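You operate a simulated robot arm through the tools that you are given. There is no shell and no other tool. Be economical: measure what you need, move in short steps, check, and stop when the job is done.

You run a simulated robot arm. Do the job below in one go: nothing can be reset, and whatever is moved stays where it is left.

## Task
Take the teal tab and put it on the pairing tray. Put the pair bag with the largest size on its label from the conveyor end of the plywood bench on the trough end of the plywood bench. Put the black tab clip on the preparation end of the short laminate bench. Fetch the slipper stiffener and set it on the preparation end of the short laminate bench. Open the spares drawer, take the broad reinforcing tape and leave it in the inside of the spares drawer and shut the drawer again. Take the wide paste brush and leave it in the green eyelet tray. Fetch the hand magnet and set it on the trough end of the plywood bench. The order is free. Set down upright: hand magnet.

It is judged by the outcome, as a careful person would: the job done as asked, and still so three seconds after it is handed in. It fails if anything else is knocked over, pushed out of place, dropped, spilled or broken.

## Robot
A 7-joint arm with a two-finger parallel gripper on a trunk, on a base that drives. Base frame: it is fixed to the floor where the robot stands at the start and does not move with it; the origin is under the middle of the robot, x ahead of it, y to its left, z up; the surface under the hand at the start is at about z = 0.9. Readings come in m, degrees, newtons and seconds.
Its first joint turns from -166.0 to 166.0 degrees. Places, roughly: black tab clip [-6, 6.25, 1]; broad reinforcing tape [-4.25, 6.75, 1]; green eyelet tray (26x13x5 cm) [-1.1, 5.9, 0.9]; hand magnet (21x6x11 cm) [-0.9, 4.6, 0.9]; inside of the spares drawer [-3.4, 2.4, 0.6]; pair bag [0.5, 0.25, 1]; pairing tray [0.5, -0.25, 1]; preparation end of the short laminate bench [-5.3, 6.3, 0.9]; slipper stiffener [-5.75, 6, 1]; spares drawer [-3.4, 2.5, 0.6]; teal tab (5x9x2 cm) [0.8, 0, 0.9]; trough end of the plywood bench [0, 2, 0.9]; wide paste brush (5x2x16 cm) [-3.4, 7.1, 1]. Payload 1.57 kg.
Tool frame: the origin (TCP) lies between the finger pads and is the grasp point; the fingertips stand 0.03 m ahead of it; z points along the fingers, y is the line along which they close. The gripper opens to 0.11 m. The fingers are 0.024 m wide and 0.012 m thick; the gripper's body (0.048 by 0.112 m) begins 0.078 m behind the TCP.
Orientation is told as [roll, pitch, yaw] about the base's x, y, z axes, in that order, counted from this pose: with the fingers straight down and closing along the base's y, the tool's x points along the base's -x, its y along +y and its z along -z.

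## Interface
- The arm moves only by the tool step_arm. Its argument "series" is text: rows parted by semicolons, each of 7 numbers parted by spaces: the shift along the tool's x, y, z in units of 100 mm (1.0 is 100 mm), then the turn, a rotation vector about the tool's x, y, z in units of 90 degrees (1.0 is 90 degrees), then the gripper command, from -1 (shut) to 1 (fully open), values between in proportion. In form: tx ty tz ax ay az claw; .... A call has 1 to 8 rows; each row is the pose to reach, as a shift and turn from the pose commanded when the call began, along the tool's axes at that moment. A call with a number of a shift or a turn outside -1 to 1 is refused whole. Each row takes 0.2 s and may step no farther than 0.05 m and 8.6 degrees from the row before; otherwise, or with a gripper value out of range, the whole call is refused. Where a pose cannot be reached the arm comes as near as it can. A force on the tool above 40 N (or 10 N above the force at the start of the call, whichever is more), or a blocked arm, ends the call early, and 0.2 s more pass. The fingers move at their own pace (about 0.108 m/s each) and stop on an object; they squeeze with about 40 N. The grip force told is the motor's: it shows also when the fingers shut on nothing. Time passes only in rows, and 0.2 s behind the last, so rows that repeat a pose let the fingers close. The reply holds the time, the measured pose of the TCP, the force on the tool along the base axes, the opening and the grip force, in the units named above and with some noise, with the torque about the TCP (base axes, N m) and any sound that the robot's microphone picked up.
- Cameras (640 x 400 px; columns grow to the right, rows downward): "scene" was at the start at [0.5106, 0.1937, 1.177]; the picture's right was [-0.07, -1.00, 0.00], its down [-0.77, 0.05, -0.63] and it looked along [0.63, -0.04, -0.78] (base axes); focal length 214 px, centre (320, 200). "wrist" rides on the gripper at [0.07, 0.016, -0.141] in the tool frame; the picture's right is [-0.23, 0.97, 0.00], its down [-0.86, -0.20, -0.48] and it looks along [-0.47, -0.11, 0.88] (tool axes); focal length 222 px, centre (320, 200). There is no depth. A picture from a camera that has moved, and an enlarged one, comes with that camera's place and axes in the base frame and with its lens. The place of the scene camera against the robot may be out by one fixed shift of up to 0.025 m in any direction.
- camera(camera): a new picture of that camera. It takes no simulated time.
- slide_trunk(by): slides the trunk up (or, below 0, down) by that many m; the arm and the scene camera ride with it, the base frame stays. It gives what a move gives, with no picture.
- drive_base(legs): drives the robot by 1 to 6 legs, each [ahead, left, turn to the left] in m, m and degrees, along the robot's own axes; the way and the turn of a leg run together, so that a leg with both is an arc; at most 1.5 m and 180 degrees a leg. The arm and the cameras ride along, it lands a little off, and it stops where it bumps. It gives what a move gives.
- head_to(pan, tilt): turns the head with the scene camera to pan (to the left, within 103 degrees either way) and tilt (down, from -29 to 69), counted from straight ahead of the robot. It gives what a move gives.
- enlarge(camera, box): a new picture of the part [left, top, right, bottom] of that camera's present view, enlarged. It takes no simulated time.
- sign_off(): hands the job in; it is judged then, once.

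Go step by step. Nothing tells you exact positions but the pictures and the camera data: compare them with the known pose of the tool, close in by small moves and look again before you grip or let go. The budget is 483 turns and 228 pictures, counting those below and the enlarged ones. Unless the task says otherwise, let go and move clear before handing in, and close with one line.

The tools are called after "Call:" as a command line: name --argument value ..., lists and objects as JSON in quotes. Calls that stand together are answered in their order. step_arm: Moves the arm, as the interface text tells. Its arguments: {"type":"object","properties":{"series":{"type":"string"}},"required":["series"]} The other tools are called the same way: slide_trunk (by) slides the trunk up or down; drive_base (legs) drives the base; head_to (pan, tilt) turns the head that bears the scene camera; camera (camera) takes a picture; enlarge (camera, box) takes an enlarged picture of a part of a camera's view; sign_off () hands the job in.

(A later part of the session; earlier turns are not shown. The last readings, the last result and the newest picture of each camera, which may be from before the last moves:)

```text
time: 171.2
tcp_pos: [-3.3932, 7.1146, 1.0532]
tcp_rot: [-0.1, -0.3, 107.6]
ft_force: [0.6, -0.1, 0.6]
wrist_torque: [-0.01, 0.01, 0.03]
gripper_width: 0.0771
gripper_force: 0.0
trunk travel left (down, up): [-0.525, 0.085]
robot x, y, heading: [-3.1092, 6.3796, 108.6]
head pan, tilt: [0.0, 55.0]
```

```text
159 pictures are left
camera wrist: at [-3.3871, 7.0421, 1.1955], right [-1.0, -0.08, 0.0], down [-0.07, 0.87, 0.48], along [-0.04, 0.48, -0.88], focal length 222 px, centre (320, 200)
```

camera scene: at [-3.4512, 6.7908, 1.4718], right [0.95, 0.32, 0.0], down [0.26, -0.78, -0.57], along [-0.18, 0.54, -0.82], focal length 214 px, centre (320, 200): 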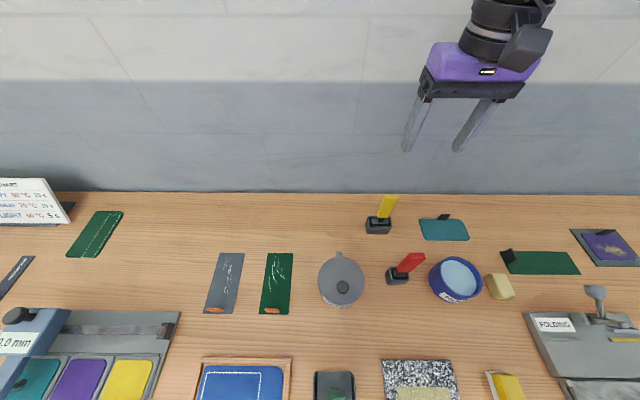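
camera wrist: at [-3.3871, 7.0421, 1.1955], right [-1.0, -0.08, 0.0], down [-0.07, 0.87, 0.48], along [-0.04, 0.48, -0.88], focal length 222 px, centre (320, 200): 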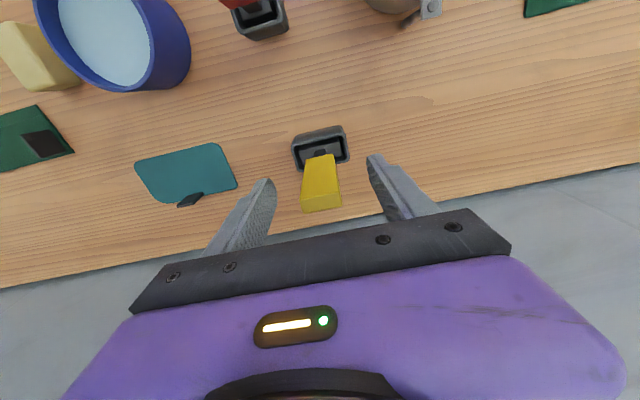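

Call:
step_arm --series "0 0 0.12 0 0 0 0.4; 0 0 0.12 0 0 0 -1; 0 0 0.12 0 0 0 -1; 0 0 0.12 0 0 0 -1; 0 0 0.12 0 0 0 -1"

Call:
step_arm --series "0 0 -0.3 0 0 0 -1; 0 0 -0.6 0 0 0 -1; 0 0 -0.9 0 0 0 -1; 0 0 -1 0 0 0 -1"

Call:
step_arm --series "0 0 -0.3 0 0 0 -1; 0 0 -0.6 0 0 0 -1; 0 0 -0.9 0 0 0 -1"

Call:
camera --camera "scene"

Call:
camera --camera "wrist"

```text
time: 172.4
tcp_pos: [-3.3943, 7.1146, 1.041]
tcp_rot: [-0.1, -0.3, 107.6]
ft_force: [-0.9, -0.2, 0.1]
wrist_torque: [0.05, 0.01, -0.01]
gripper_width: 0.0284
gripper_force: 38.3
trunk travel left (down, up): [-0.525, 0.085]
robot x, y, heading: [-3.1118, 6.3825, 108.5]
head pan, tilt: [0.0, 55.0]
```

```text
time: 173.4
tcp_pos: [-3.3926, 7.1138, 1.1406]
tcp_rot: [-0.1, -0.2, 107.6]
ft_force: [-0.7, -0.1, -1.1]
wrist_torque: [-0.03, 0.0, -0.01]
gripper_width: 0.0281
gripper_force: 38.7
trunk travel left (down, up): [-0.525, 0.085]
robot x, y, heading: [-3.1121, 6.3796, 108.8]
head pan, tilt: [0.0, 55.0]
```

```text
time: 174.2
tcp_pos: [-3.3939, 7.1136, 1.2299]
tcp_rot: [0.0, -0.2, 107.5]
ft_force: [-0.6, 0.8, -0.4]
wrist_torque: [0.0, -0.01, 0.0]
gripper_width: 0.0284
gripper_force: 38.4
trunk travel left (down, up): [-0.525, 0.085]
robot x, y, heading: [-3.1097, 6.3835, 108.4]
head pan, tilt: [0.0, 55.0]
```

```text
158 pictures are left
camera scene: at [-3.4513, 6.7912, 1.4716], right [0.95, 0.32, 0.0], down [0.26, -0.78, -0.57], along [-0.18, 0.54, -0.82], focal length 214 px, centre (320, 200)
```

scene: 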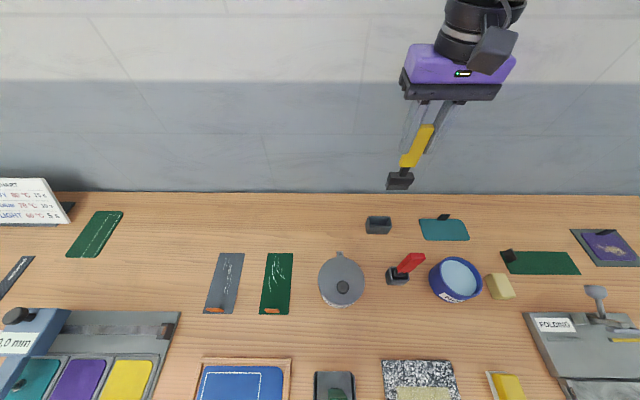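

```text
157 pictures are left
camera wrist: at [-3.3864, 7.0412, 1.3731], right [-1.0, -0.08, 0.0], down [-0.07, 0.87, 0.48], along [-0.04, 0.48, -0.88], focal length 222 px, centre (320, 200)
```

wrist: 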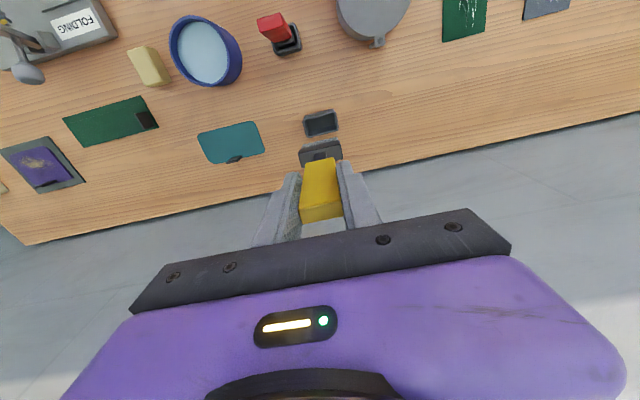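

The brush is out, holder undisturbed. Now drive to the spray table with the green eyelet tray.

Call:
slide_trunk --by 0.08

Call:
drive_base --legs '[[-0.65, 0, 0], [0, 0, -90], [0.65, -0.5, 0]]'

Call:
head_to --pan 0 --tilt 30

Call:
camera --camera "scene"

```text
time: 175.4
tcp_pos: [-3.3929, 7.1123, 1.3108]
tcp_rot: [-0.1, -0.3, 107.6]
ft_force: [-0.4, -0.1, -0.9]
wrist_torque: [-0.01, 0.04, 0.01]
gripper_width: 0.0286
gripper_force: 37.9
trunk travel left (down, up): [-0.605, 0.005]
robot x, y, heading: [-3.1135, 6.3813, 108.4]
head pan, tilt: [0.0, 55.0]
```

```text
time: 186.7
tcp_pos: [-1.4105, 5.7961, 1.3098]
tcp_rot: [0.0, -0.3, 17.4]
ft_force: [0.4, -0.1, -1.2]
wrist_torque: [0.04, -0.03, -0.01]
gripper_width: 0.028
gripper_force: 38.6
trunk travel left (down, up): [-0.605, 0.005]
robot x, y, heading: [-2.1441, 5.5128, 18.4]
head pan, tilt: [0.0, 55.0]
```

```text
time: 187.6
tcp_pos: [-1.4094, 5.7953, 1.3104]
tcp_rot: [-0.1, -0.4, 17.5]
ft_force: [0.0, 0.5, -0.7]
wrist_torque: [-0.01, 0.0, -0.02]
gripper_width: 0.0284
gripper_force: 38.3
trunk travel left (down, up): [-0.605, 0.005]
robot x, y, heading: [-2.1409, 5.5181, 18.7]
head pan, tilt: [0.0, 30.0]
```

```text
156 pictures are left
camera scene: at [-1.706, 5.8662, 1.5876], right [0.32, -0.95, 0.0], down [-0.48, -0.16, -0.87], along [0.82, 0.27, -0.5], focal length 214 px, centre (320, 200)
```

scene: 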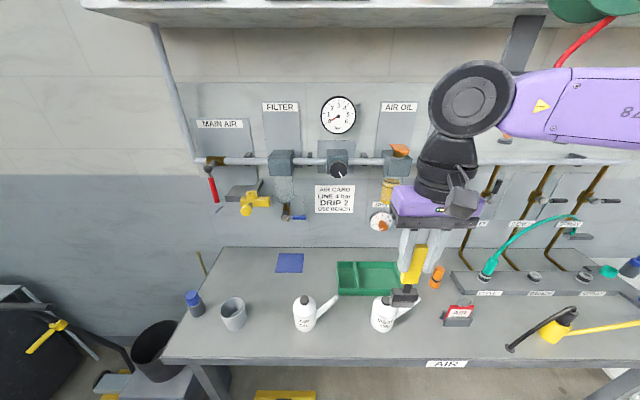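

Tray at about (−1.10, 5.86), long side along the table. Zoom to see its inside.

Call:
enlarge --camera "scene" --box '[310, 230, 450, 330]'

```text
4.00 times, centred on (380, 280) of scene
camera zoom: at [-1.706, 5.8662, 1.5876], right [0.32, -0.95, 0.0], down [-0.48, -0.16, -0.87], along [0.82, 0.27, -0.5], focal length 858 px, centre (80, -120)
```

zoom: 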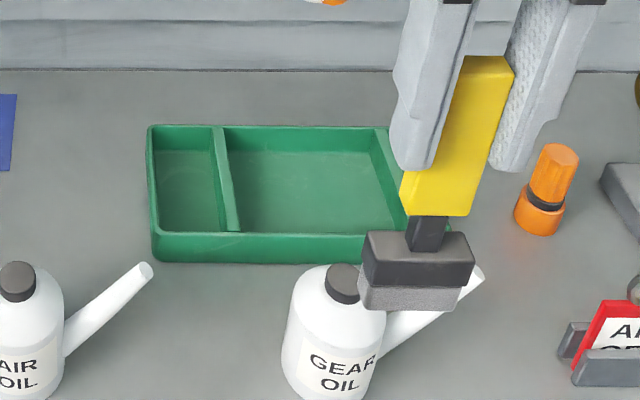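

The tray's larger compartment (right part) can hold the brush lying lengthwise. I drive closer, rotate the hand 90°, then tilt the brush to lay it down.

Call:
drive_base --legs '[[0.3, 0, 0]]'

Call:
step_arm --series "0 0 0 0 0 -0.09 -1; 0 0 0 0 0 -0.18 -1; 0 0 0 0 0 -0.27 -1; 0 0 0 0 0 -0.36 -1; 0 0 0 0 0 -0.45 -1; 0 0 0 0 0 -0.54 -1; 0 0 0 0 0 -0.63 -1; 0 0 0 0 0 -0.72 -1"

Call:
step_arm --series "0 0 0 0 0 -0.09 -1; 0 0 0 0 0 -0.18 -1; 0 0 0 0 0 -0.27 -1; 0 0 0 0 0 -0.3 -1"

Call:
camera --camera "wrist"

Call:
camera --camera "scene"

```text
time: 189.6
tcp_pos: [-1.1227, 5.8943, 1.3096]
tcp_rot: [-0.1, -0.3, 17.6]
ft_force: [0.2, 0.1, -0.9]
wrist_torque: [0.01, 0.01, 0.0]
gripper_width: 0.0284
gripper_force: 38.6
trunk travel left (down, up): [-0.605, 0.005]
robot x, y, heading: [-1.8486, 5.6097, 18.7]
head pan, tilt: [0.0, 30.0]
```

```text
time: 191.4
tcp_pos: [-1.1562, 5.8865, 1.3366]
tcp_rot: [-0.2, 0.0, 81.7]
ft_force: [0.5, -0.2, -0.3]
wrist_torque: [0.01, 0.0, 0.0]
gripper_width: 0.028
gripper_force: 39.1
out of reach, approached as far as the arm can: row 8
trunk travel left (down, up): [-0.605, 0.005]
robot x, y, heading: [-1.8535, 5.6099, 18.5]
head pan, tilt: [0.0, 30.0]
```

```text
time: 192.4
tcp_pos: [-1.2828, 5.9207, 1.3383]
tcp_rot: [-0.4, 0.2, 108.8]
ft_force: [-0.4, 0.4, 0.1]
wrist_torque: [0.01, -0.06, 0.0]
gripper_width: 0.0283
gripper_force: 38.1
out of reach, approached as far as the arm can: row 1, 2, 3, 4
trunk travel left (down, up): [-0.605, 0.005]
robot x, y, heading: [-1.8515, 5.6087, 18.6]
head pan, tilt: [0.0, 30.0]
```

```text
154 pictures are left
camera wrist: at [-1.2767, 5.8496, 1.4815], right [-0.99, -0.1, -0.01], down [-0.09, 0.87, 0.48], along [-0.04, 0.48, -0.88], focal length 222 px, centre (320, 200)
```

wrist: 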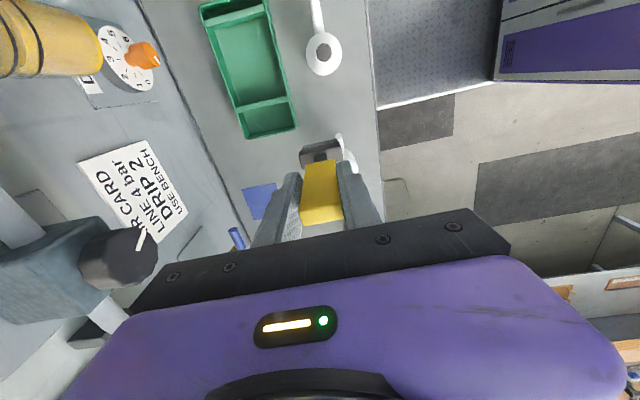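

```text
153 pictures are left
camera scene: at [-1.4186, 5.9634, 1.5878], right [0.32, -0.95, 0.0], down [-0.47, -0.16, -0.87], along [0.82, 0.28, -0.5], focal length 214 px, centre (320, 200)
```

scene: 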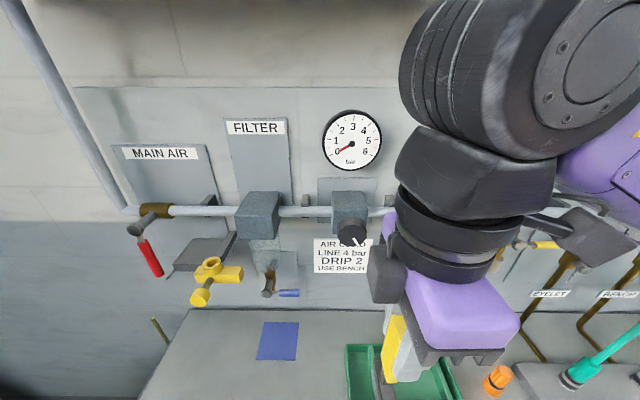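

The arm is at a wrist limit with this orientation. I'll rotate the other way (yaw −71°), which I know is comfortable, and lay the head toward the left.

Call:
step_arm --series "0 0 0 0 0 0.09 -1; 0 0 0 0 0 0.18 -1; 0 0 0 0 0 0.27 -1; 0 0 0 0 0 0.36 -1; 0 0 0 0 0 0.45 -1; 0 0 0 0 0 0.54 -1; 0 0 0 0 0 0.63 -1; 0 0 0 0 0 0.72 -1"

Call:
step_arm --series "0 0 0 0 0 0.09 -1; 0 0 0 0 0 0.18 -1; 0 0 0 0 0 0.27 -1; 0 0 0 0 0 0.36 -1; 0 0 0 0 0 0.45 -1; 0 0 0 0 0 0.54 -1; 0 0 0 0 0 0.63 -1; 0 0 0 0 0 0.72 -1"

Call:
step_arm --series "0 0 0 0 0 0.09 -1; 0 0 0 0 0 0.18 -1; 0 0 0 0 0 0.27 -1; 0 0 0 0 0 0.36 -1; 0 0 0 0 0 0.45 -1; 0 0 0 0 0 0.54 -1"

Call:
camera --camera "wrist"

```text
time: 194.2
tcp_pos: [-1.2831, 5.92, 1.3349]
tcp_rot: [-0.2, -0.3, 44.4]
ft_force: [0.7, -0.4, -0.4]
wrist_torque: [-0.01, 0.02, 0.03]
gripper_width: 0.0285
gripper_force: 38.1
trunk travel left (down, up): [-0.605, 0.005]
robot x, y, heading: [-1.8499, 5.6098, 18.1]
head pan, tilt: [0.0, 30.0]
```

```text
time: 196.0
tcp_pos: [-1.2823, 5.9191, 1.3354]
tcp_rot: [0.1, -0.3, -20.3]
ft_force: [0.4, -0.5, -0.8]
wrist_torque: [-0.03, 0.01, 0.02]
gripper_width: 0.0281
gripper_force: 38.1
trunk travel left (down, up): [-0.605, 0.005]
robot x, y, heading: [-1.8485, 5.6084, 18.7]
head pan, tilt: [0.0, 30.0]
```

```text
time: 197.4
tcp_pos: [-1.2827, 5.9201, 1.3348]
tcp_rot: [0.3, -0.1, -68.9]
ft_force: [-0.3, -0.9, -0.7]
wrist_torque: [-0.02, -0.01, 0.0]
gripper_width: 0.0281
gripper_force: 38.5
trunk travel left (down, up): [-0.605, 0.005]
robot x, y, heading: [-1.8531, 5.6115, 18.6]
head pan, tilt: [0.0, 30.0]
```

```text
152 pictures are left
camera wrist: at [-1.2927, 5.9893, 1.4773], right [0.99, 0.14, 0.0], down [0.12, -0.87, 0.48], along [0.07, -0.47, -0.88], focal length 222 px, centre (320, 200)
```

wrist: 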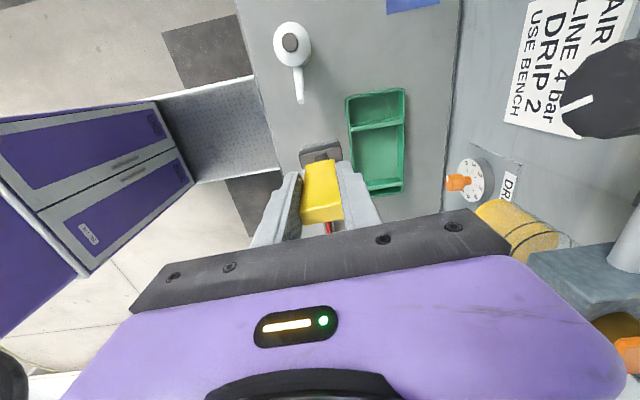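

This orientation is reachable. From this view the tray's big compartment is centred at (−1.112, 5.826), rim z≈0.915. I move over it and tilt the brush head toward the divider.

Call:
step_arm --series "-0.33 0.2 0 0 0 0.03 -1; -0.66 0.4 0 0 0 0.03 -1; -1 0.62 0 0 0 0.03 -1"

Call:
step_arm --series "-0.15 0.15 0 0 0.09 0 -1; -0.3 0.3 0 0 0.18 0 -1; -0.5 0.45 0 0 0.27 0 -1; -0.7 0.55 0 0 0.36 0 -1; -0.95 0.62 0 0 0.45 0 -1; -0.95 0.62 0 0 0.54 0 -1; -0.95 0.62 0 0 0.63 0 -1; -0.95 0.62 0 0 0.67 0 -1"

Call:
camera --camera "wrist"

Call:
head_to --pan -10 --tilt 45

Call:
camera --camera "scene"

```text
time: 198.2
tcp_pos: [-1.187, 5.8471, 1.3353]
tcp_rot: [0.3, -0.1, -71.3]
ft_force: [-0.1, -0.2, -0.4]
wrist_torque: [0.01, -0.04, 0.01]
gripper_width: 0.0282
gripper_force: 38.2
trunk travel left (down, up): [-0.605, 0.005]
robot x, y, heading: [-1.8492, 5.608, 18.3]
head pan, tilt: [0.0, 30.0]
```

```text
time: 200.0
tcp_pos: [-1.0997, 5.7782, 1.3362]
tcp_rot: [0.6, 60.4, -71.0]
ft_force: [0.0, -0.2, -0.7]
wrist_torque: [-0.02, 0.01, 0.0]
gripper_width: 0.0284
gripper_force: 38.4
trunk travel left (down, up): [-0.605, 0.005]
robot x, y, heading: [-1.8549, 5.6111, 18.5]
head pan, tilt: [0.0, 30.0]
```

```text
151 pictures are left
camera wrist: at [-1.0559, 5.699, 1.4684], right [0.96, 0.2, -0.19], down [0.08, -0.86, -0.51], along [-0.27, 0.47, -0.84], focal length 222 px, centre (320, 200)
```

wrist: 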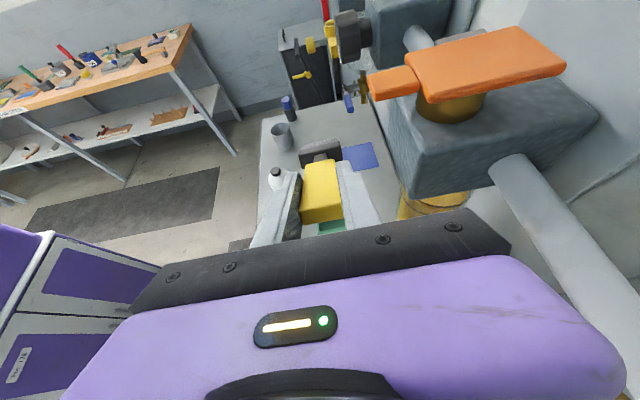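

```text
time: 200.8
tcp_pos: [-1.0997, 5.7785, 1.3367]
tcp_rot: [0.4, 60.2, -71.0]
ft_force: [0.3, 0.0, -1.1]
wrist_torque: [-0.02, -0.02, 0.0]
gripper_width: 0.0282
gripper_force: 38.1
trunk travel left (down, up): [-0.605, 0.005]
robot x, y, heading: [-1.8553, 5.6096, 18.3]
head pan, tilt: [-10.0, 45.0]
```

```text
150 pictures are left
camera scene: at [-1.4238, 5.9472, 1.5652], right [0.15, -0.99, 0.0], down [-0.7, -0.11, -0.71], along [0.7, 0.11, -0.71], focal length 214 px, centre (320, 200)
```

scene: 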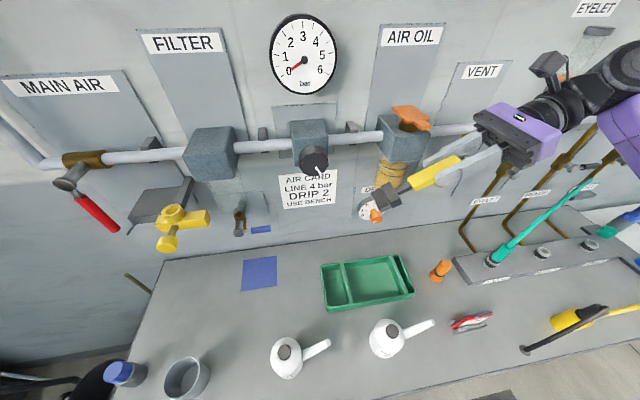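

The tilted brush is above the tray. Lower with the trunk, checking midway.

Call:
slide_trunk --by -0.25

Call:
camera --camera "scene"

Call:
camera --camera "wrist"

```text
time: 203.4
tcp_pos: [-1.0999, 5.778, 1.0847]
tcp_rot: [0.5, 60.2, -70.9]
ft_force: [-0.4, 0.3, -1.3]
wrist_torque: [-0.04, -0.03, 0.0]
gripper_width: 0.0281
gripper_force: 38.3
trunk travel left (down, up): [-0.355, 0.255]
robot x, y, heading: [-1.8556, 5.6135, 18.6]
head pan, tilt: [-10.0, 45.0]
```

```text
149 pictures are left
camera scene: at [-1.4239, 5.9471, 1.3152], right [0.15, -0.99, 0.0], down [-0.7, -0.11, -0.71], along [0.7, 0.11, -0.71], focal length 214 px, centre (320, 200)
```

scene: 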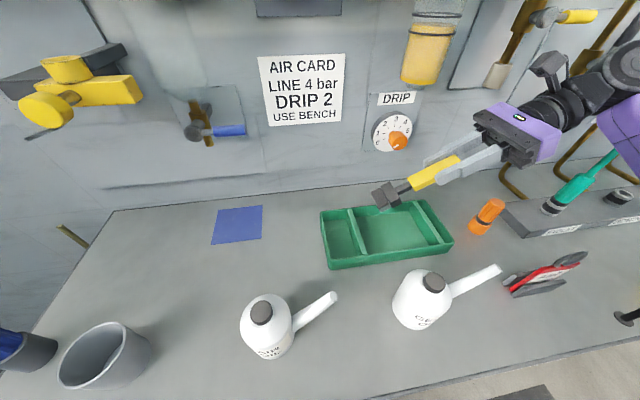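

```text
148 pictures are left
camera wrist: at [-1.0559, 5.6993, 1.2184], right [0.96, 0.2, -0.19], down [0.08, -0.86, -0.51], along [-0.27, 0.47, -0.84], focal length 222 px, centre (320, 200)
```

wrist: 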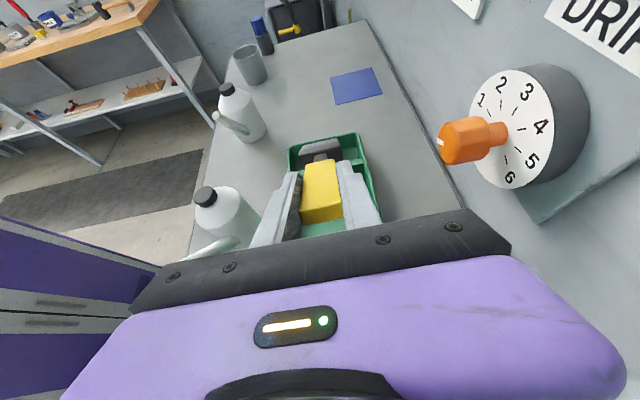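

Call:
slide_trunk --by -0.085

Call:
camera --camera "scene"

Call:
camera --camera "wrist"

```text
time: 204.6
tcp_pos: [-1.0999, 5.7776, 1.0005]
tcp_rot: [0.5, 60.3, -71.1]
ft_force: [0.3, -1.1, -0.3]
wrist_torque: [-0.06, -0.01, 0.0]
gripper_width: 0.0283
gripper_force: 38.7
trunk travel left (down, up): [-0.27, 0.34]
robot x, y, heading: [-1.8537, 5.6092, 18.6]
head pan, tilt: [-10.0, 45.0]
```

```text
147 pictures are left
camera scene: at [-1.4238, 5.9471, 1.2301], right [0.15, -0.99, 0.0], down [-0.7, -0.11, -0.71], along [0.7, 0.11, -0.71], focal length 214 px, centre (320, 200)
```

scene: 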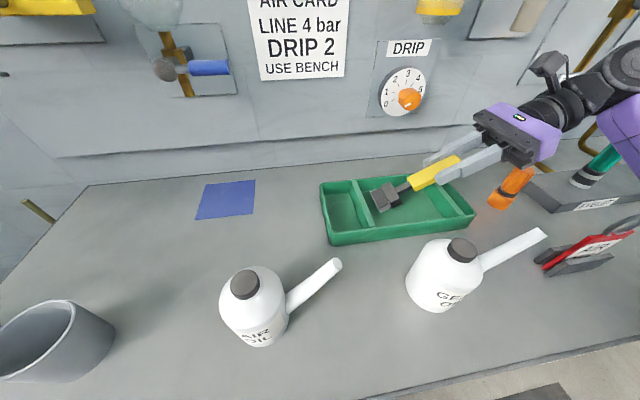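

```text
146 pictures are left
camera wrist: at [-1.0559, 5.6993, 1.1334], right [0.96, 0.2, -0.19], down [0.08, -0.86, -0.51], along [-0.27, 0.47, -0.84], focal length 222 px, centre (320, 200)
```

wrist: 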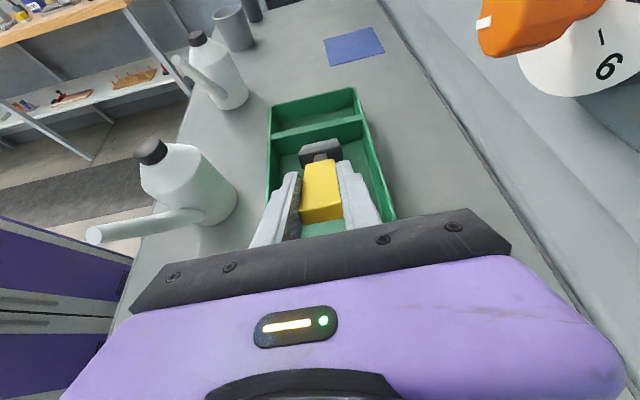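

Aligned. Lower in small steps to contact.

Call:
slide_trunk --by -0.035

Call:
slide_trunk --by -0.012

Call:
camera --camera "scene"

Call:
camera --camera "wrist"

```text
time: 205.4
tcp_pos: [-1.1031, 5.7773, 0.9784]
tcp_rot: [2.2, 59.2, -69.8]
ft_force: [3.9, -3.7, 12.4]
wrist_torque: [1.03, 0.35, -0.24]
gripper_width: 0.0284
gripper_force: 38.8
trunk travel left (down, up): [-0.235, 0.375]
robot x, y, heading: [-1.8522, 5.6107, 18.6]
head pan, tilt: [-10.0, 45.0]
```

```text
time: 206.0
tcp_pos: [-1.1044, 5.7779, 0.976]
tcp_rot: [3.4, 57.9, -68.7]
ft_force: [1.7, 0.5, 9.6]
wrist_torque: [1.04, 0.5, -0.17]
gripper_width: 0.0282
gripper_force: 38.4
trunk travel left (down, up): [-0.223, 0.387]
robot x, y, heading: [-1.8548, 5.6093, 18.6]
head pan, tilt: [-10.0, 45.0]
```

```text
145 pictures are left
camera scene: at [-1.4317, 5.9511, 1.1901], right [0.15, -0.99, 0.0], down [-0.69, -0.11, -0.71], along [0.7, 0.1, -0.7], focal length 214 px, centre (320, 200)
```

scene: 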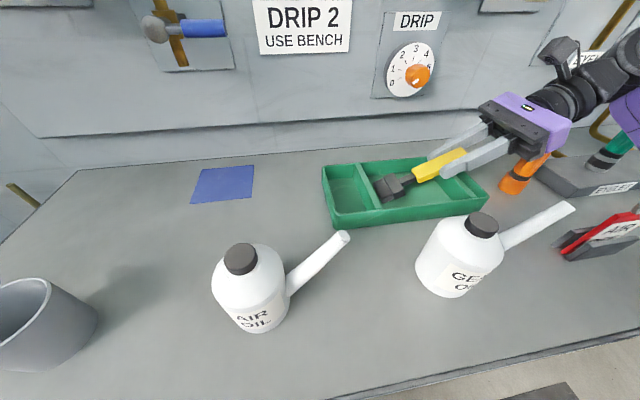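

```text
144 pictures are left
camera wrist: at [-1.0649, 5.7029, 1.1118], right [0.97, 0.2, -0.16], down [0.1, -0.87, -0.48], along [-0.24, 0.45, -0.86], focal length 222 px, centre (320, 200)
```

wrist: 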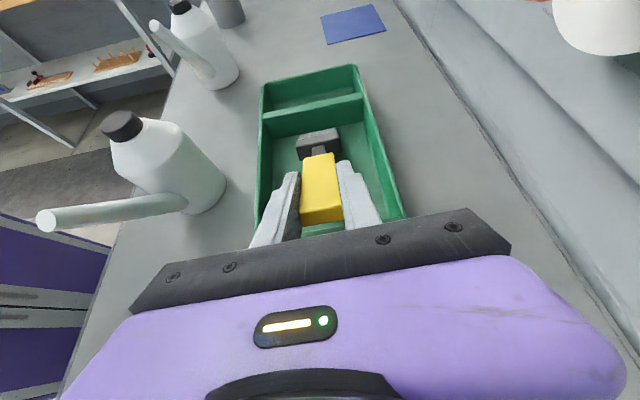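

Brush head touches the tray floor (torque matches). I ease up to relieve the load, then open.

Call:
slide_trunk --by 0.025

Call:
enlarge --camera "scene" --box '[300, 80, 620, 280]'

```text
time: 206.7
tcp_pos: [-1.1008, 5.7753, 0.9789]
tcp_rot: [0.6, 60.1, -71.1]
ft_force: [-0.4, -0.7, -0.2]
wrist_torque: [-0.05, 0.0, 0.01]
gripper_width: 0.0284
gripper_force: 38.2
trunk travel left (down, up): [-0.248, 0.362]
robot x, y, heading: [-1.8491, 5.6117, 18.4]
head pan, tilt: [-10.0, 45.0]
```

```text
2.00 times, centred on (460, 180) of scene
camera zoom: at [-1.4256, 5.9462, 1.207], right [0.15, -0.99, 0.0], down [-0.7, -0.1, -0.71], along [0.7, 0.1, -0.71], focal length 429 px, centre (40, 240)
```

zoom: 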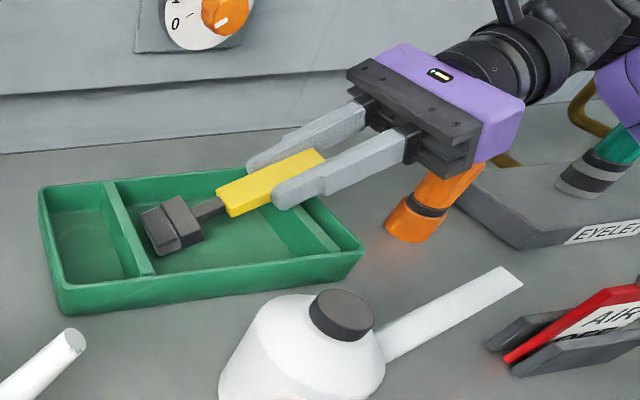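

The head's in the tray; I nudge 1 cm toward the divider and open slowly.

Call:
step_arm --series "0.02 0 0.1 0 0 0 -1; 0.02 0 0.1 0 0 0 -0.3; 0.02 0 0.1 0 0 0 0; 0.02 0 0.1 0 0 0 0.1; 0.02 0 0.1 0 0 0 0.1"

Call:
camera --camera "scene"

Call:
camera --camera "wrist"

```text
time: 207.9
tcp_pos: [-1.104, 5.7801, 0.9804]
tcp_rot: [1.1, 59.7, -70.9]
ft_force: [-0.7, -0.2, -0.1]
wrist_torque: [-0.02, 0.01, -0.03]
gripper_width: 0.0604
gripper_force: 0.1
trunk travel left (down, up): [-0.248, 0.362]
robot x, y, heading: [-1.8518, 5.6088, 18.2]
head pan, tilt: [-10.0, 45.0]
```

```text
142 pictures are left
camera scene: at [-1.4262, 5.9455, 1.2097], right [0.15, -0.99, 0.0], down [-0.7, -0.1, -0.71], along [0.7, 0.11, -0.71], focal length 214 px, centre (320, 200)
```

scene: 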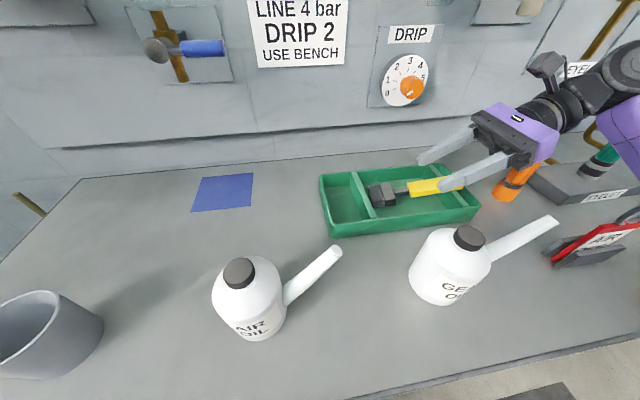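

```text
141 pictures are left
camera wrist: at [-1.0624, 5.7027, 1.1133], right [0.96, 0.19, -0.19], down [0.08, -0.86, -0.5], along [-0.26, 0.47, -0.85], focal length 222 px, centre (320, 200)
```

wrist: 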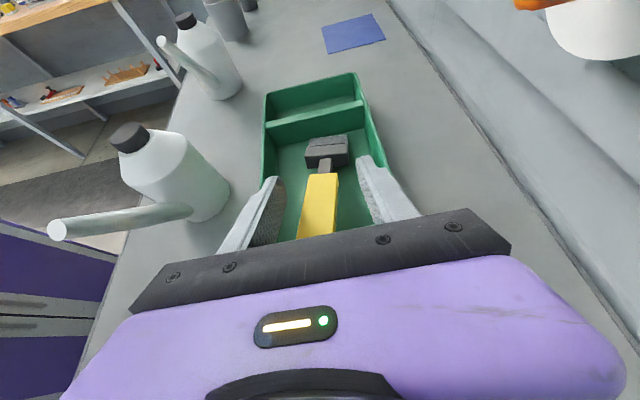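

The brush lies in the tray. Retreat straight up.

Call:
slide_trunk --by 0.28

Call:
step_arm --series "0 0 0 0 -0.09 0 0.1; 0 0 0 0 -0.18 0 0.1; 0 0 0 0 -0.27 0 0.1; 0 0 0 0 -0.36 0 0.1; 0 0 0 0 -0.45 0 0.1; 0 0 0 0 -0.54 0 0.1; 0 0 0 0 -0.63 0 0.1; 0 0 0 0 -0.67 0 0.1"

Call:
head_to --pan -5 --tilt 55

Call:
camera --camera "scene"

```text
time: 210.7
tcp_pos: [-1.1038, 5.7862, 1.2569]
tcp_rot: [0.6, 60.2, -71.0]
ft_force: [0.1, -0.4, -0.5]
wrist_torque: [-0.02, 0.01, -0.03]
gripper_width: 0.0603
gripper_force: 0.1
trunk travel left (down, up): [-0.528, 0.082]
robot x, y, heading: [-1.8522, 5.6104, 18.4]
head pan, tilt: [-10.0, 45.0]
```

```text
time: 212.5
tcp_pos: [-1.1023, 5.7792, 1.2571]
tcp_rot: [0.3, 0.3, -72.7]
ft_force: [-2.1, -12.0, 4.8]
wrist_torque: [1.61, -0.38, -0.39]
gripper_width: 0.0606
gripper_force: 0.0
trunk travel left (down, up): [-0.528, 0.082]
robot x, y, heading: [-1.8533, 5.6105, 18.6]
head pan, tilt: [-10.0, 45.0]
stopped in row 8: the force on the tool passed its limit at 48 N (the readings are from after the stop); the commanded pose is now the measured one
```

```text
time: 213.3
tcp_pos: [-1.1016, 5.7788, 1.2562]
tcp_rot: [0.3, 0.3, -72.6]
ft_force: [4.4, -21.2, 4.4]
wrist_torque: [2.83, 0.3, -0.98]
gripper_width: 0.0604
gripper_force: 0.1
trunk travel left (down, up): [-0.528, 0.082]
robot x, y, heading: [-1.8487, 5.6122, 18.8]
head pan, tilt: [-5.0, 55.0]
```

```text
140 pictures are left
camera scene: at [-1.4335, 5.9497, 1.475], right [0.23, -0.97, 0.0], down [-0.8, -0.19, -0.57], along [0.56, 0.13, -0.82], focal length 214 px, centre (320, 200)
```

scene: 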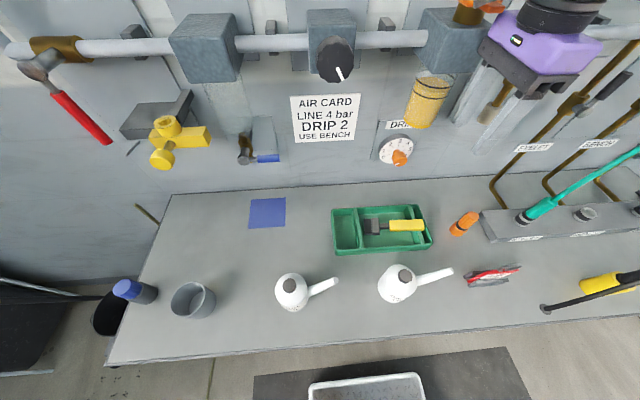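

The brush lies nicely in the tray, but untilting brushed the air-unit block. I undo part of that tilt and then back away.

Call:
step_arm --series "-0.05 0 0 0 0.09 0 0.1; -0.1 0 0 0 0.18 0 0.1; -0.1 0 0 0 0.27 0 0.1; -0.1 0 0 0 0.36 0 0.1"

Call:
camera --camera "scene"

```text
time: 214.3
tcp_pos: [-1.0985, 5.7715, 1.2557]
tcp_rot: [0.4, 32.7, -72.3]
ft_force: [0.3, 1.3, 0.1]
wrist_torque: [-0.03, -0.05, 0.01]
gripper_width: 0.0608
gripper_force: 0.0
trunk travel left (down, up): [-0.528, 0.082]
robot x, y, heading: [-1.8525, 5.6107, 18.5]
head pan, tilt: [-5.0, 55.0]
```

```text
139 pictures are left
camera scene: at [-1.4339, 5.9513, 1.4747], right [0.23, -0.97, 0.0], down [-0.8, -0.19, -0.57], along [0.56, 0.13, -0.82], focal length 214 px, centre (320, 200)
```

scene: 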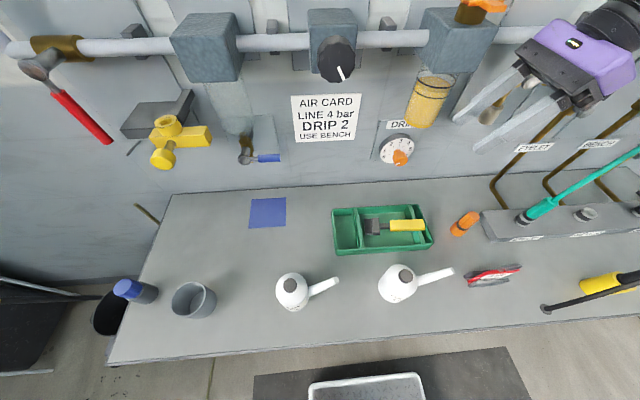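

Clear. I back away, straighten the hand and head to the laminate bench at the far left.

Call:
drive_base --legs '[[-0.6, 0, 0], [0, 0, 90], [0.35, 0.9, 0], [0.3, 0.9, 0]]'

Call:
step_arm --series "0 0 0 0 -0.09 0.0 0.1; 0 0 0 0 -0.18 0 0.1; 0 0 0 0 -0.27 0 0.1; 0 0 0 0 -0.36 0 0.1"

Call:
head_to --pan 35 --tilt 25

Call:
camera --camera "scene"

```text
time: 230.7
tcp_pos: [-4.4917, 6.2128, 1.256]
tcp_rot: [0.3, 32.7, 17.0]
ft_force: [0.8, 0.4, 0.2]
wrist_torque: [-0.03, 0.0, -0.02]
gripper_width: 0.0605
gripper_force: 0.1
trunk travel left (down, up): [-0.528, 0.082]
robot x, y, heading: [-4.3413, 5.4566, 108.1]
head pan, tilt: [-5.0, 55.0]
```

```text
time: 231.7
tcp_pos: [-4.4927, 6.2137, 1.2559]
tcp_rot: [0.3, 0.2, 16.8]
ft_force: [-0.2, 0.1, -0.2]
wrist_torque: [-0.01, 0.06, 0.01]
gripper_width: 0.0603
gripper_force: 0.0
trunk travel left (down, up): [-0.528, 0.082]
robot x, y, heading: [-4.3424, 5.4587, 107.8]
head pan, tilt: [-5.0, 55.0]
```

```text
time: 232.8
tcp_pos: [-4.4931, 6.2142, 1.2565]
tcp_rot: [0.3, 0.2, 16.7]
ft_force: [0.3, 0.1, -0.5]
wrist_torque: [0.01, 0.02, 0.02]
gripper_width: 0.0604
gripper_force: 0.0
trunk travel left (down, up): [-0.528, 0.082]
robot x, y, heading: [-4.3421, 5.4594, 107.8]
head pan, tilt: [35.0, 25.0]
```

```text
138 pictures are left
camera scene: at [-4.7281, 5.8578, 1.5187], right [0.61, 0.8, 0.0], down [0.34, -0.26, -0.91], along [-0.72, 0.55, -0.42], focal length 214 px, centre (320, 200)
```

scene: 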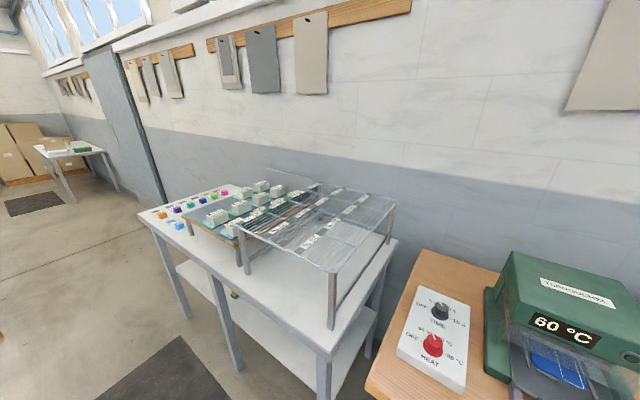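

The white bench with a glass rack is the short laminate bench; its right end is the preparation end. Zoom in.

Call:
enlarge --camera "scene" --box '[130, 160, 410, 340]'

```text
2.22 times, centred on (270, 250) of scene
camera zoom: at [-4.7281, 5.8578, 1.5187], right [0.61, 0.8, 0.0], down [0.34, -0.26, -0.91], along [-0.72, 0.55, -0.42], focal length 477 px, centre (431, 89)
```

zoom: 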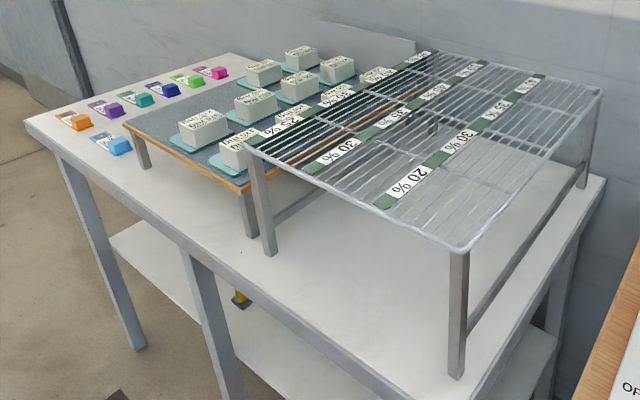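

The preparation end lies at and under the wire rack (~z 1.10 top). I need a closer look at the labelled items on the left half, so I drive up in steps.

Call:
slide_trunk --by 0.08

Call:
drive_base --legs '[[0.05, 0.4, 0.8], [0.2, 0.45, 0]]'

Call:
head_to --pan 25 --tilt 40

Call:
camera --camera "scene"

Call:
camera --camera "wrist"

```text
time: 233.9
tcp_pos: [-4.4926, 6.2133, 1.3373]
tcp_rot: [0.4, 0.3, 16.7]
ft_force: [0.4, 0.5, 0.3]
wrist_torque: [-0.02, -0.03, 0.01]
gripper_width: 0.0605
gripper_force: 0.1
trunk travel left (down, up): [-0.608, 0.002]
robot x, y, heading: [-4.341, 5.4584, 107.9]
head pan, tilt: [35.0, 25.0]
```

```text
time: 236.1
tcp_pos: [-4.8516, 6.1456, 1.3369]
tcp_rot: [0.1, 0.2, 18.9]
ft_force: [0.0, -0.6, -1.5]
wrist_torque: [-0.01, -0.03, -0.01]
gripper_width: 0.0605
gripper_force: 0.1
trunk travel left (down, up): [-0.608, 0.002]
robot x, y, heading: [-4.675, 5.3958, 109.5]
head pan, tilt: [35.0, 25.0]
stopped in leg 1: the robot was blocked; the commanded pose is now the measured one
```

```text
time: 236.9
tcp_pos: [-4.8509, 6.1445, 1.3363]
tcp_rot: [0.3, 0.2, 18.9]
ft_force: [0.2, 0.3, -0.4]
wrist_torque: [0.01, 0.0, 0.0]
gripper_width: 0.0603
gripper_force: 0.0
trunk travel left (down, up): [-0.608, 0.002]
robot x, y, heading: [-4.6743, 5.393, 109.6]
head pan, tilt: [25.0, 40.0]
```

```text
136 pictures are left
camera scene: at [-5.0587, 5.7882, 1.5755], right [0.71, 0.7, 0.0], down [0.45, -0.46, -0.77], along [-0.54, 0.54, -0.64], focal length 214 px, centre (320, 200)
```

scene: 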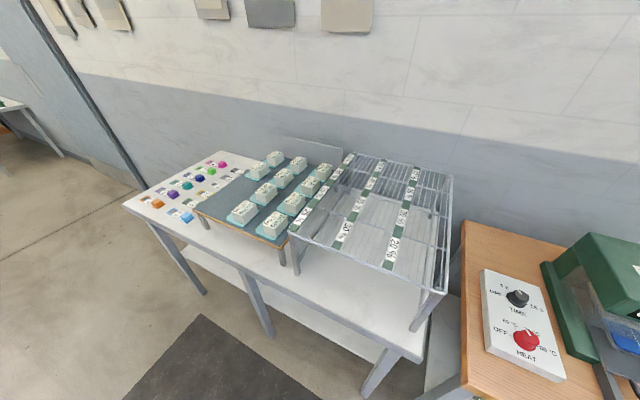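

```text
135 pictures are left
camera wrist: at [-4.9205, 6.1368, 1.4797], right [-0.1, 0.99, 0.0], down [0.88, 0.09, 0.47], along [0.47, 0.05, -0.88], focal length 222 px, centre (320, 200)
```

wrist: 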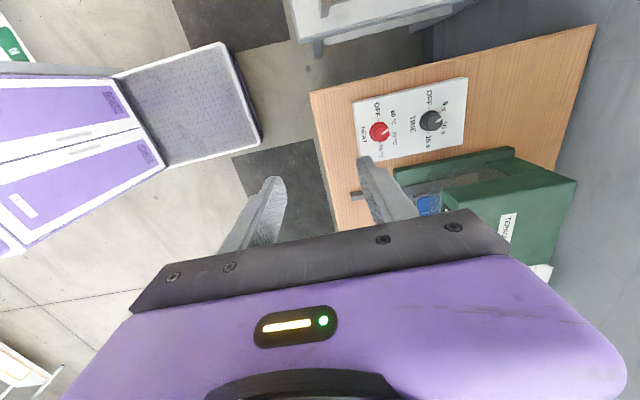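

Blocked – probably the small table behind-left. I move off it to the right and look at it.

Call:
drive_base --legs '[[0.05, -0.08, 0]]'

Call:
head_to --pan 95 --tilt 40

Call:
camera --camera "scene"

```text
time: 238.0
tcp_pos: [-4.7938, 6.2172, 1.3364]
tcp_rot: [0.4, 0.3, 18.9]
ft_force: [-0.7, 0.1, -1.1]
wrist_torque: [0.01, -0.03, -0.05]
gripper_width: 0.0609
gripper_force: 0.2
trunk travel left (down, up): [-0.608, 0.002]
robot x, y, heading: [-4.6154, 5.4672, 109.8]
head pan, tilt: [25.0, 40.0]
```

```text
time: 239.4
tcp_pos: [-4.7933, 6.2196, 1.3378]
tcp_rot: [0.3, 0.4, 18.9]
ft_force: [-0.1, 0.5, 0.2]
wrist_torque: [0.03, -0.03, 0.01]
gripper_width: 0.0605
gripper_force: 0.0
trunk travel left (down, up): [-0.608, 0.002]
robot x, y, heading: [-4.6093, 5.4664, 109.6]
head pan, tilt: [95.0, 40.0]
```

```text
134 pictures are left
camera scene: at [-5.0182, 5.7666, 1.5754], right [-0.42, 0.91, 0.0], down [0.58, 0.27, -0.77], along [-0.7, -0.32, -0.64], focal length 214 px, centre (320, 200)
```

scene: 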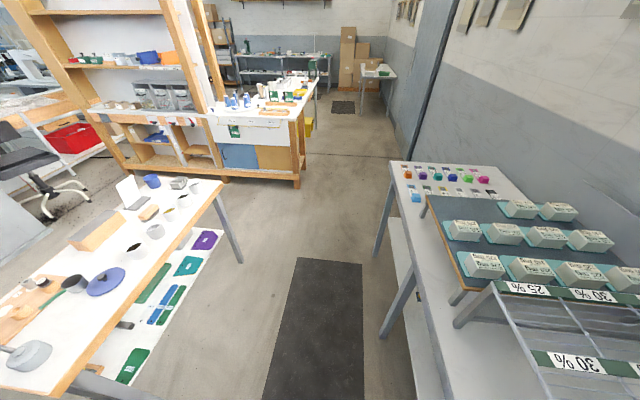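

The small table seems undisturbed. The aisle between it and the laminate bench is ~0.9 m wide; I centre myself in it and move left carefully.

Call:
drive_base --legs '[[0.25, 0.0, -1.0], [0.0, 0.35, 0]]'

```text
time: 243.2
tcp_pos: [-5.2015, 6.347, 1.3357]
tcp_rot: [0.3, 0.3, 17.9]
ft_force: [-0.8, -0.5, -0.4]
wrist_torque: [0.0, 0.0, 0.02]
gripper_width: 0.0605
gripper_force: 0.1
trunk travel left (down, up): [-0.608, 0.002]
robot x, y, heading: [-5.0337, 5.5931, 108.8]
head pan, tilt: [95.0, 40.0]
```

Call:
drive_base --legs '[[0.01, 0.35, 0]]'

Call:
head_to --pan 10 --tilt 55

Call:
camera --camera "scene"

Call:
camera --camera "wrist"

```text
time: 245.4
tcp_pos: [-5.5369, 6.2432, 1.3373]
tcp_rot: [0.3, 0.3, 17.6]
ft_force: [-0.1, -0.1, 0.4]
wrist_torque: [0.01, 0.0, 0.0]
gripper_width: 0.0605
gripper_force: 0.0
trunk travel left (down, up): [-0.608, 0.002]
robot x, y, heading: [-5.3733, 5.4923, 108.7]
head pan, tilt: [95.0, 40.0]
```

```text
time: 247.0
tcp_pos: [-5.5356, 6.2421, 1.3369]
tcp_rot: [0.3, 0.4, 17.6]
ft_force: [-0.4, -0.9, 0.5]
wrist_torque: [0.04, -0.02, -0.01]
gripper_width: 0.0605
gripper_force: 0.1
trunk travel left (down, up): [-0.608, 0.002]
robot x, y, heading: [-5.372, 5.4869, 108.6]
head pan, tilt: [10.0, 55.0]
```

```text
133 pictures are left
camera scene: at [-5.7268, 5.8931, 1.5547], right [0.88, 0.48, 0.0], down [0.39, -0.72, -0.57], along [-0.27, 0.5, -0.82], focal length 214 px, centre (320, 200)
```

scene: 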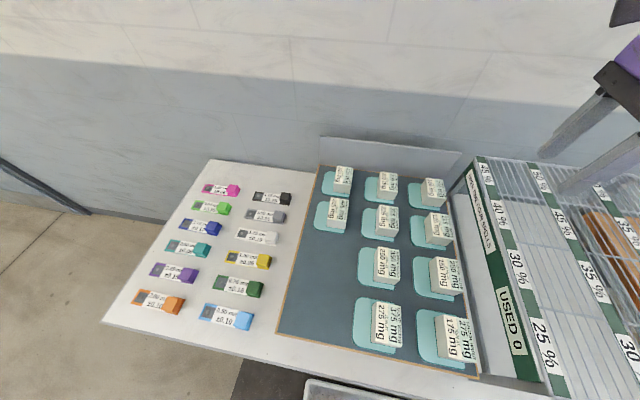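

```text
132 pictures are left
camera wrist: at [-5.6053, 6.2369, 1.4797], right [-0.08, 1.0, 0.0], down [0.88, 0.07, 0.47], along [0.47, 0.04, -0.88], focal length 222 px, centre (320, 200)
```

wrist: 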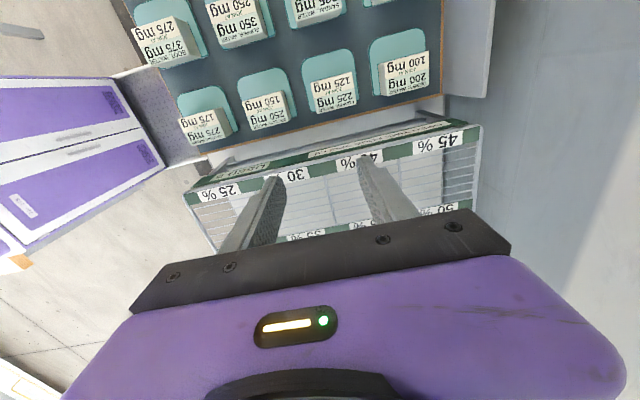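

The black clip is at the top of the second clip column. Zoom on the labelled stiffeners.

Call:
enlarge --camera "scene" --box '[310, 155, 400, 245]'

Call:
enlarge --camera "scene" --box '[390, 165, 470, 245]'

Call:
enlarge --camera "scene" --box '[350, 240, 480, 370]'

Call:
enlarge --camera "scene" --box '[130, 170, 300, 340]'

```text
4.44 times, centred on (355, 200) of scene
camera zoom: at [-5.7268, 5.8931, 1.5547], right [0.88, 0.48, 0.0], down [0.39, -0.72, -0.57], along [-0.27, 0.5, -0.82], focal length 953 px, centre (164, 200)
```

zoom: 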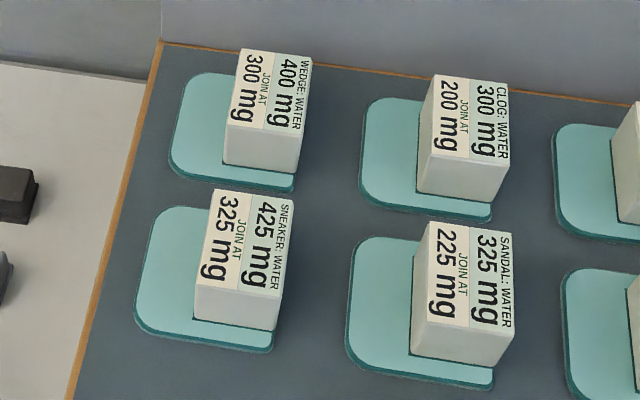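

```text
5.00 times, centred on (430, 205) of scene
camera zoom: at [-5.7268, 5.8931, 1.5547], right [0.88, 0.48, 0.0], down [0.39, -0.72, -0.57], along [-0.27, 0.5, -0.82], focal length 1072 px, centre (-230, 175)
```

zoom: 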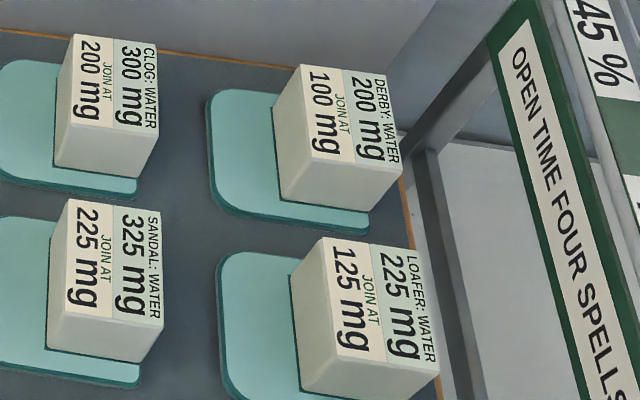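

```text
3.08 times, centred on (415, 305) of scene
camera zoom: at [-5.7268, 5.8931, 1.5547], right [0.88, 0.48, 0.0], down [0.39, -0.72, -0.57], along [-0.27, 0.5, -0.82], focal length 660 px, centre (28, -123)
```

zoom: 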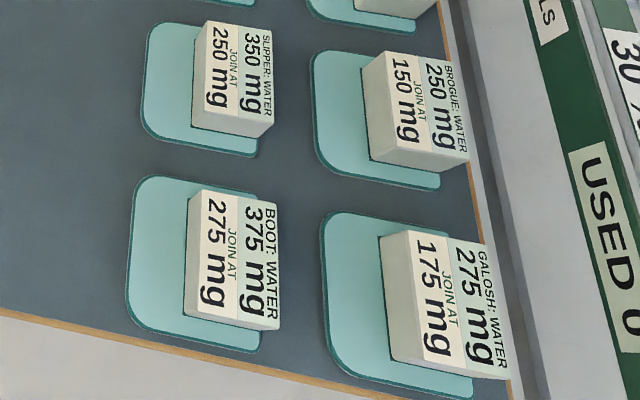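

```text
2.35 times, centred on (215, 255) of scene
camera zoom: at [-5.7268, 5.8931, 1.5547], right [0.88, 0.48, 0.0], down [0.39, -0.72, -0.57], along [-0.27, 0.5, -0.82], focal length 505 px, centre (567, 71)
```

zoom: 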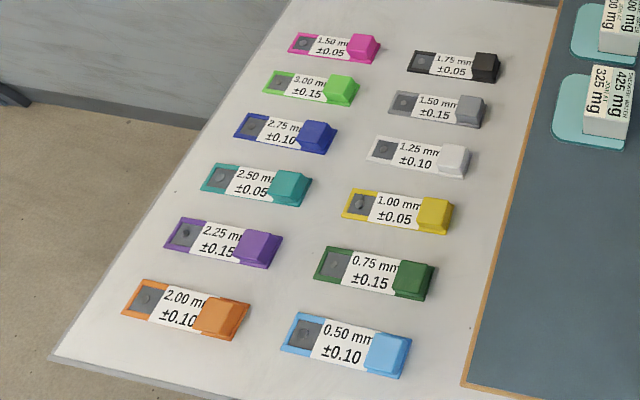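

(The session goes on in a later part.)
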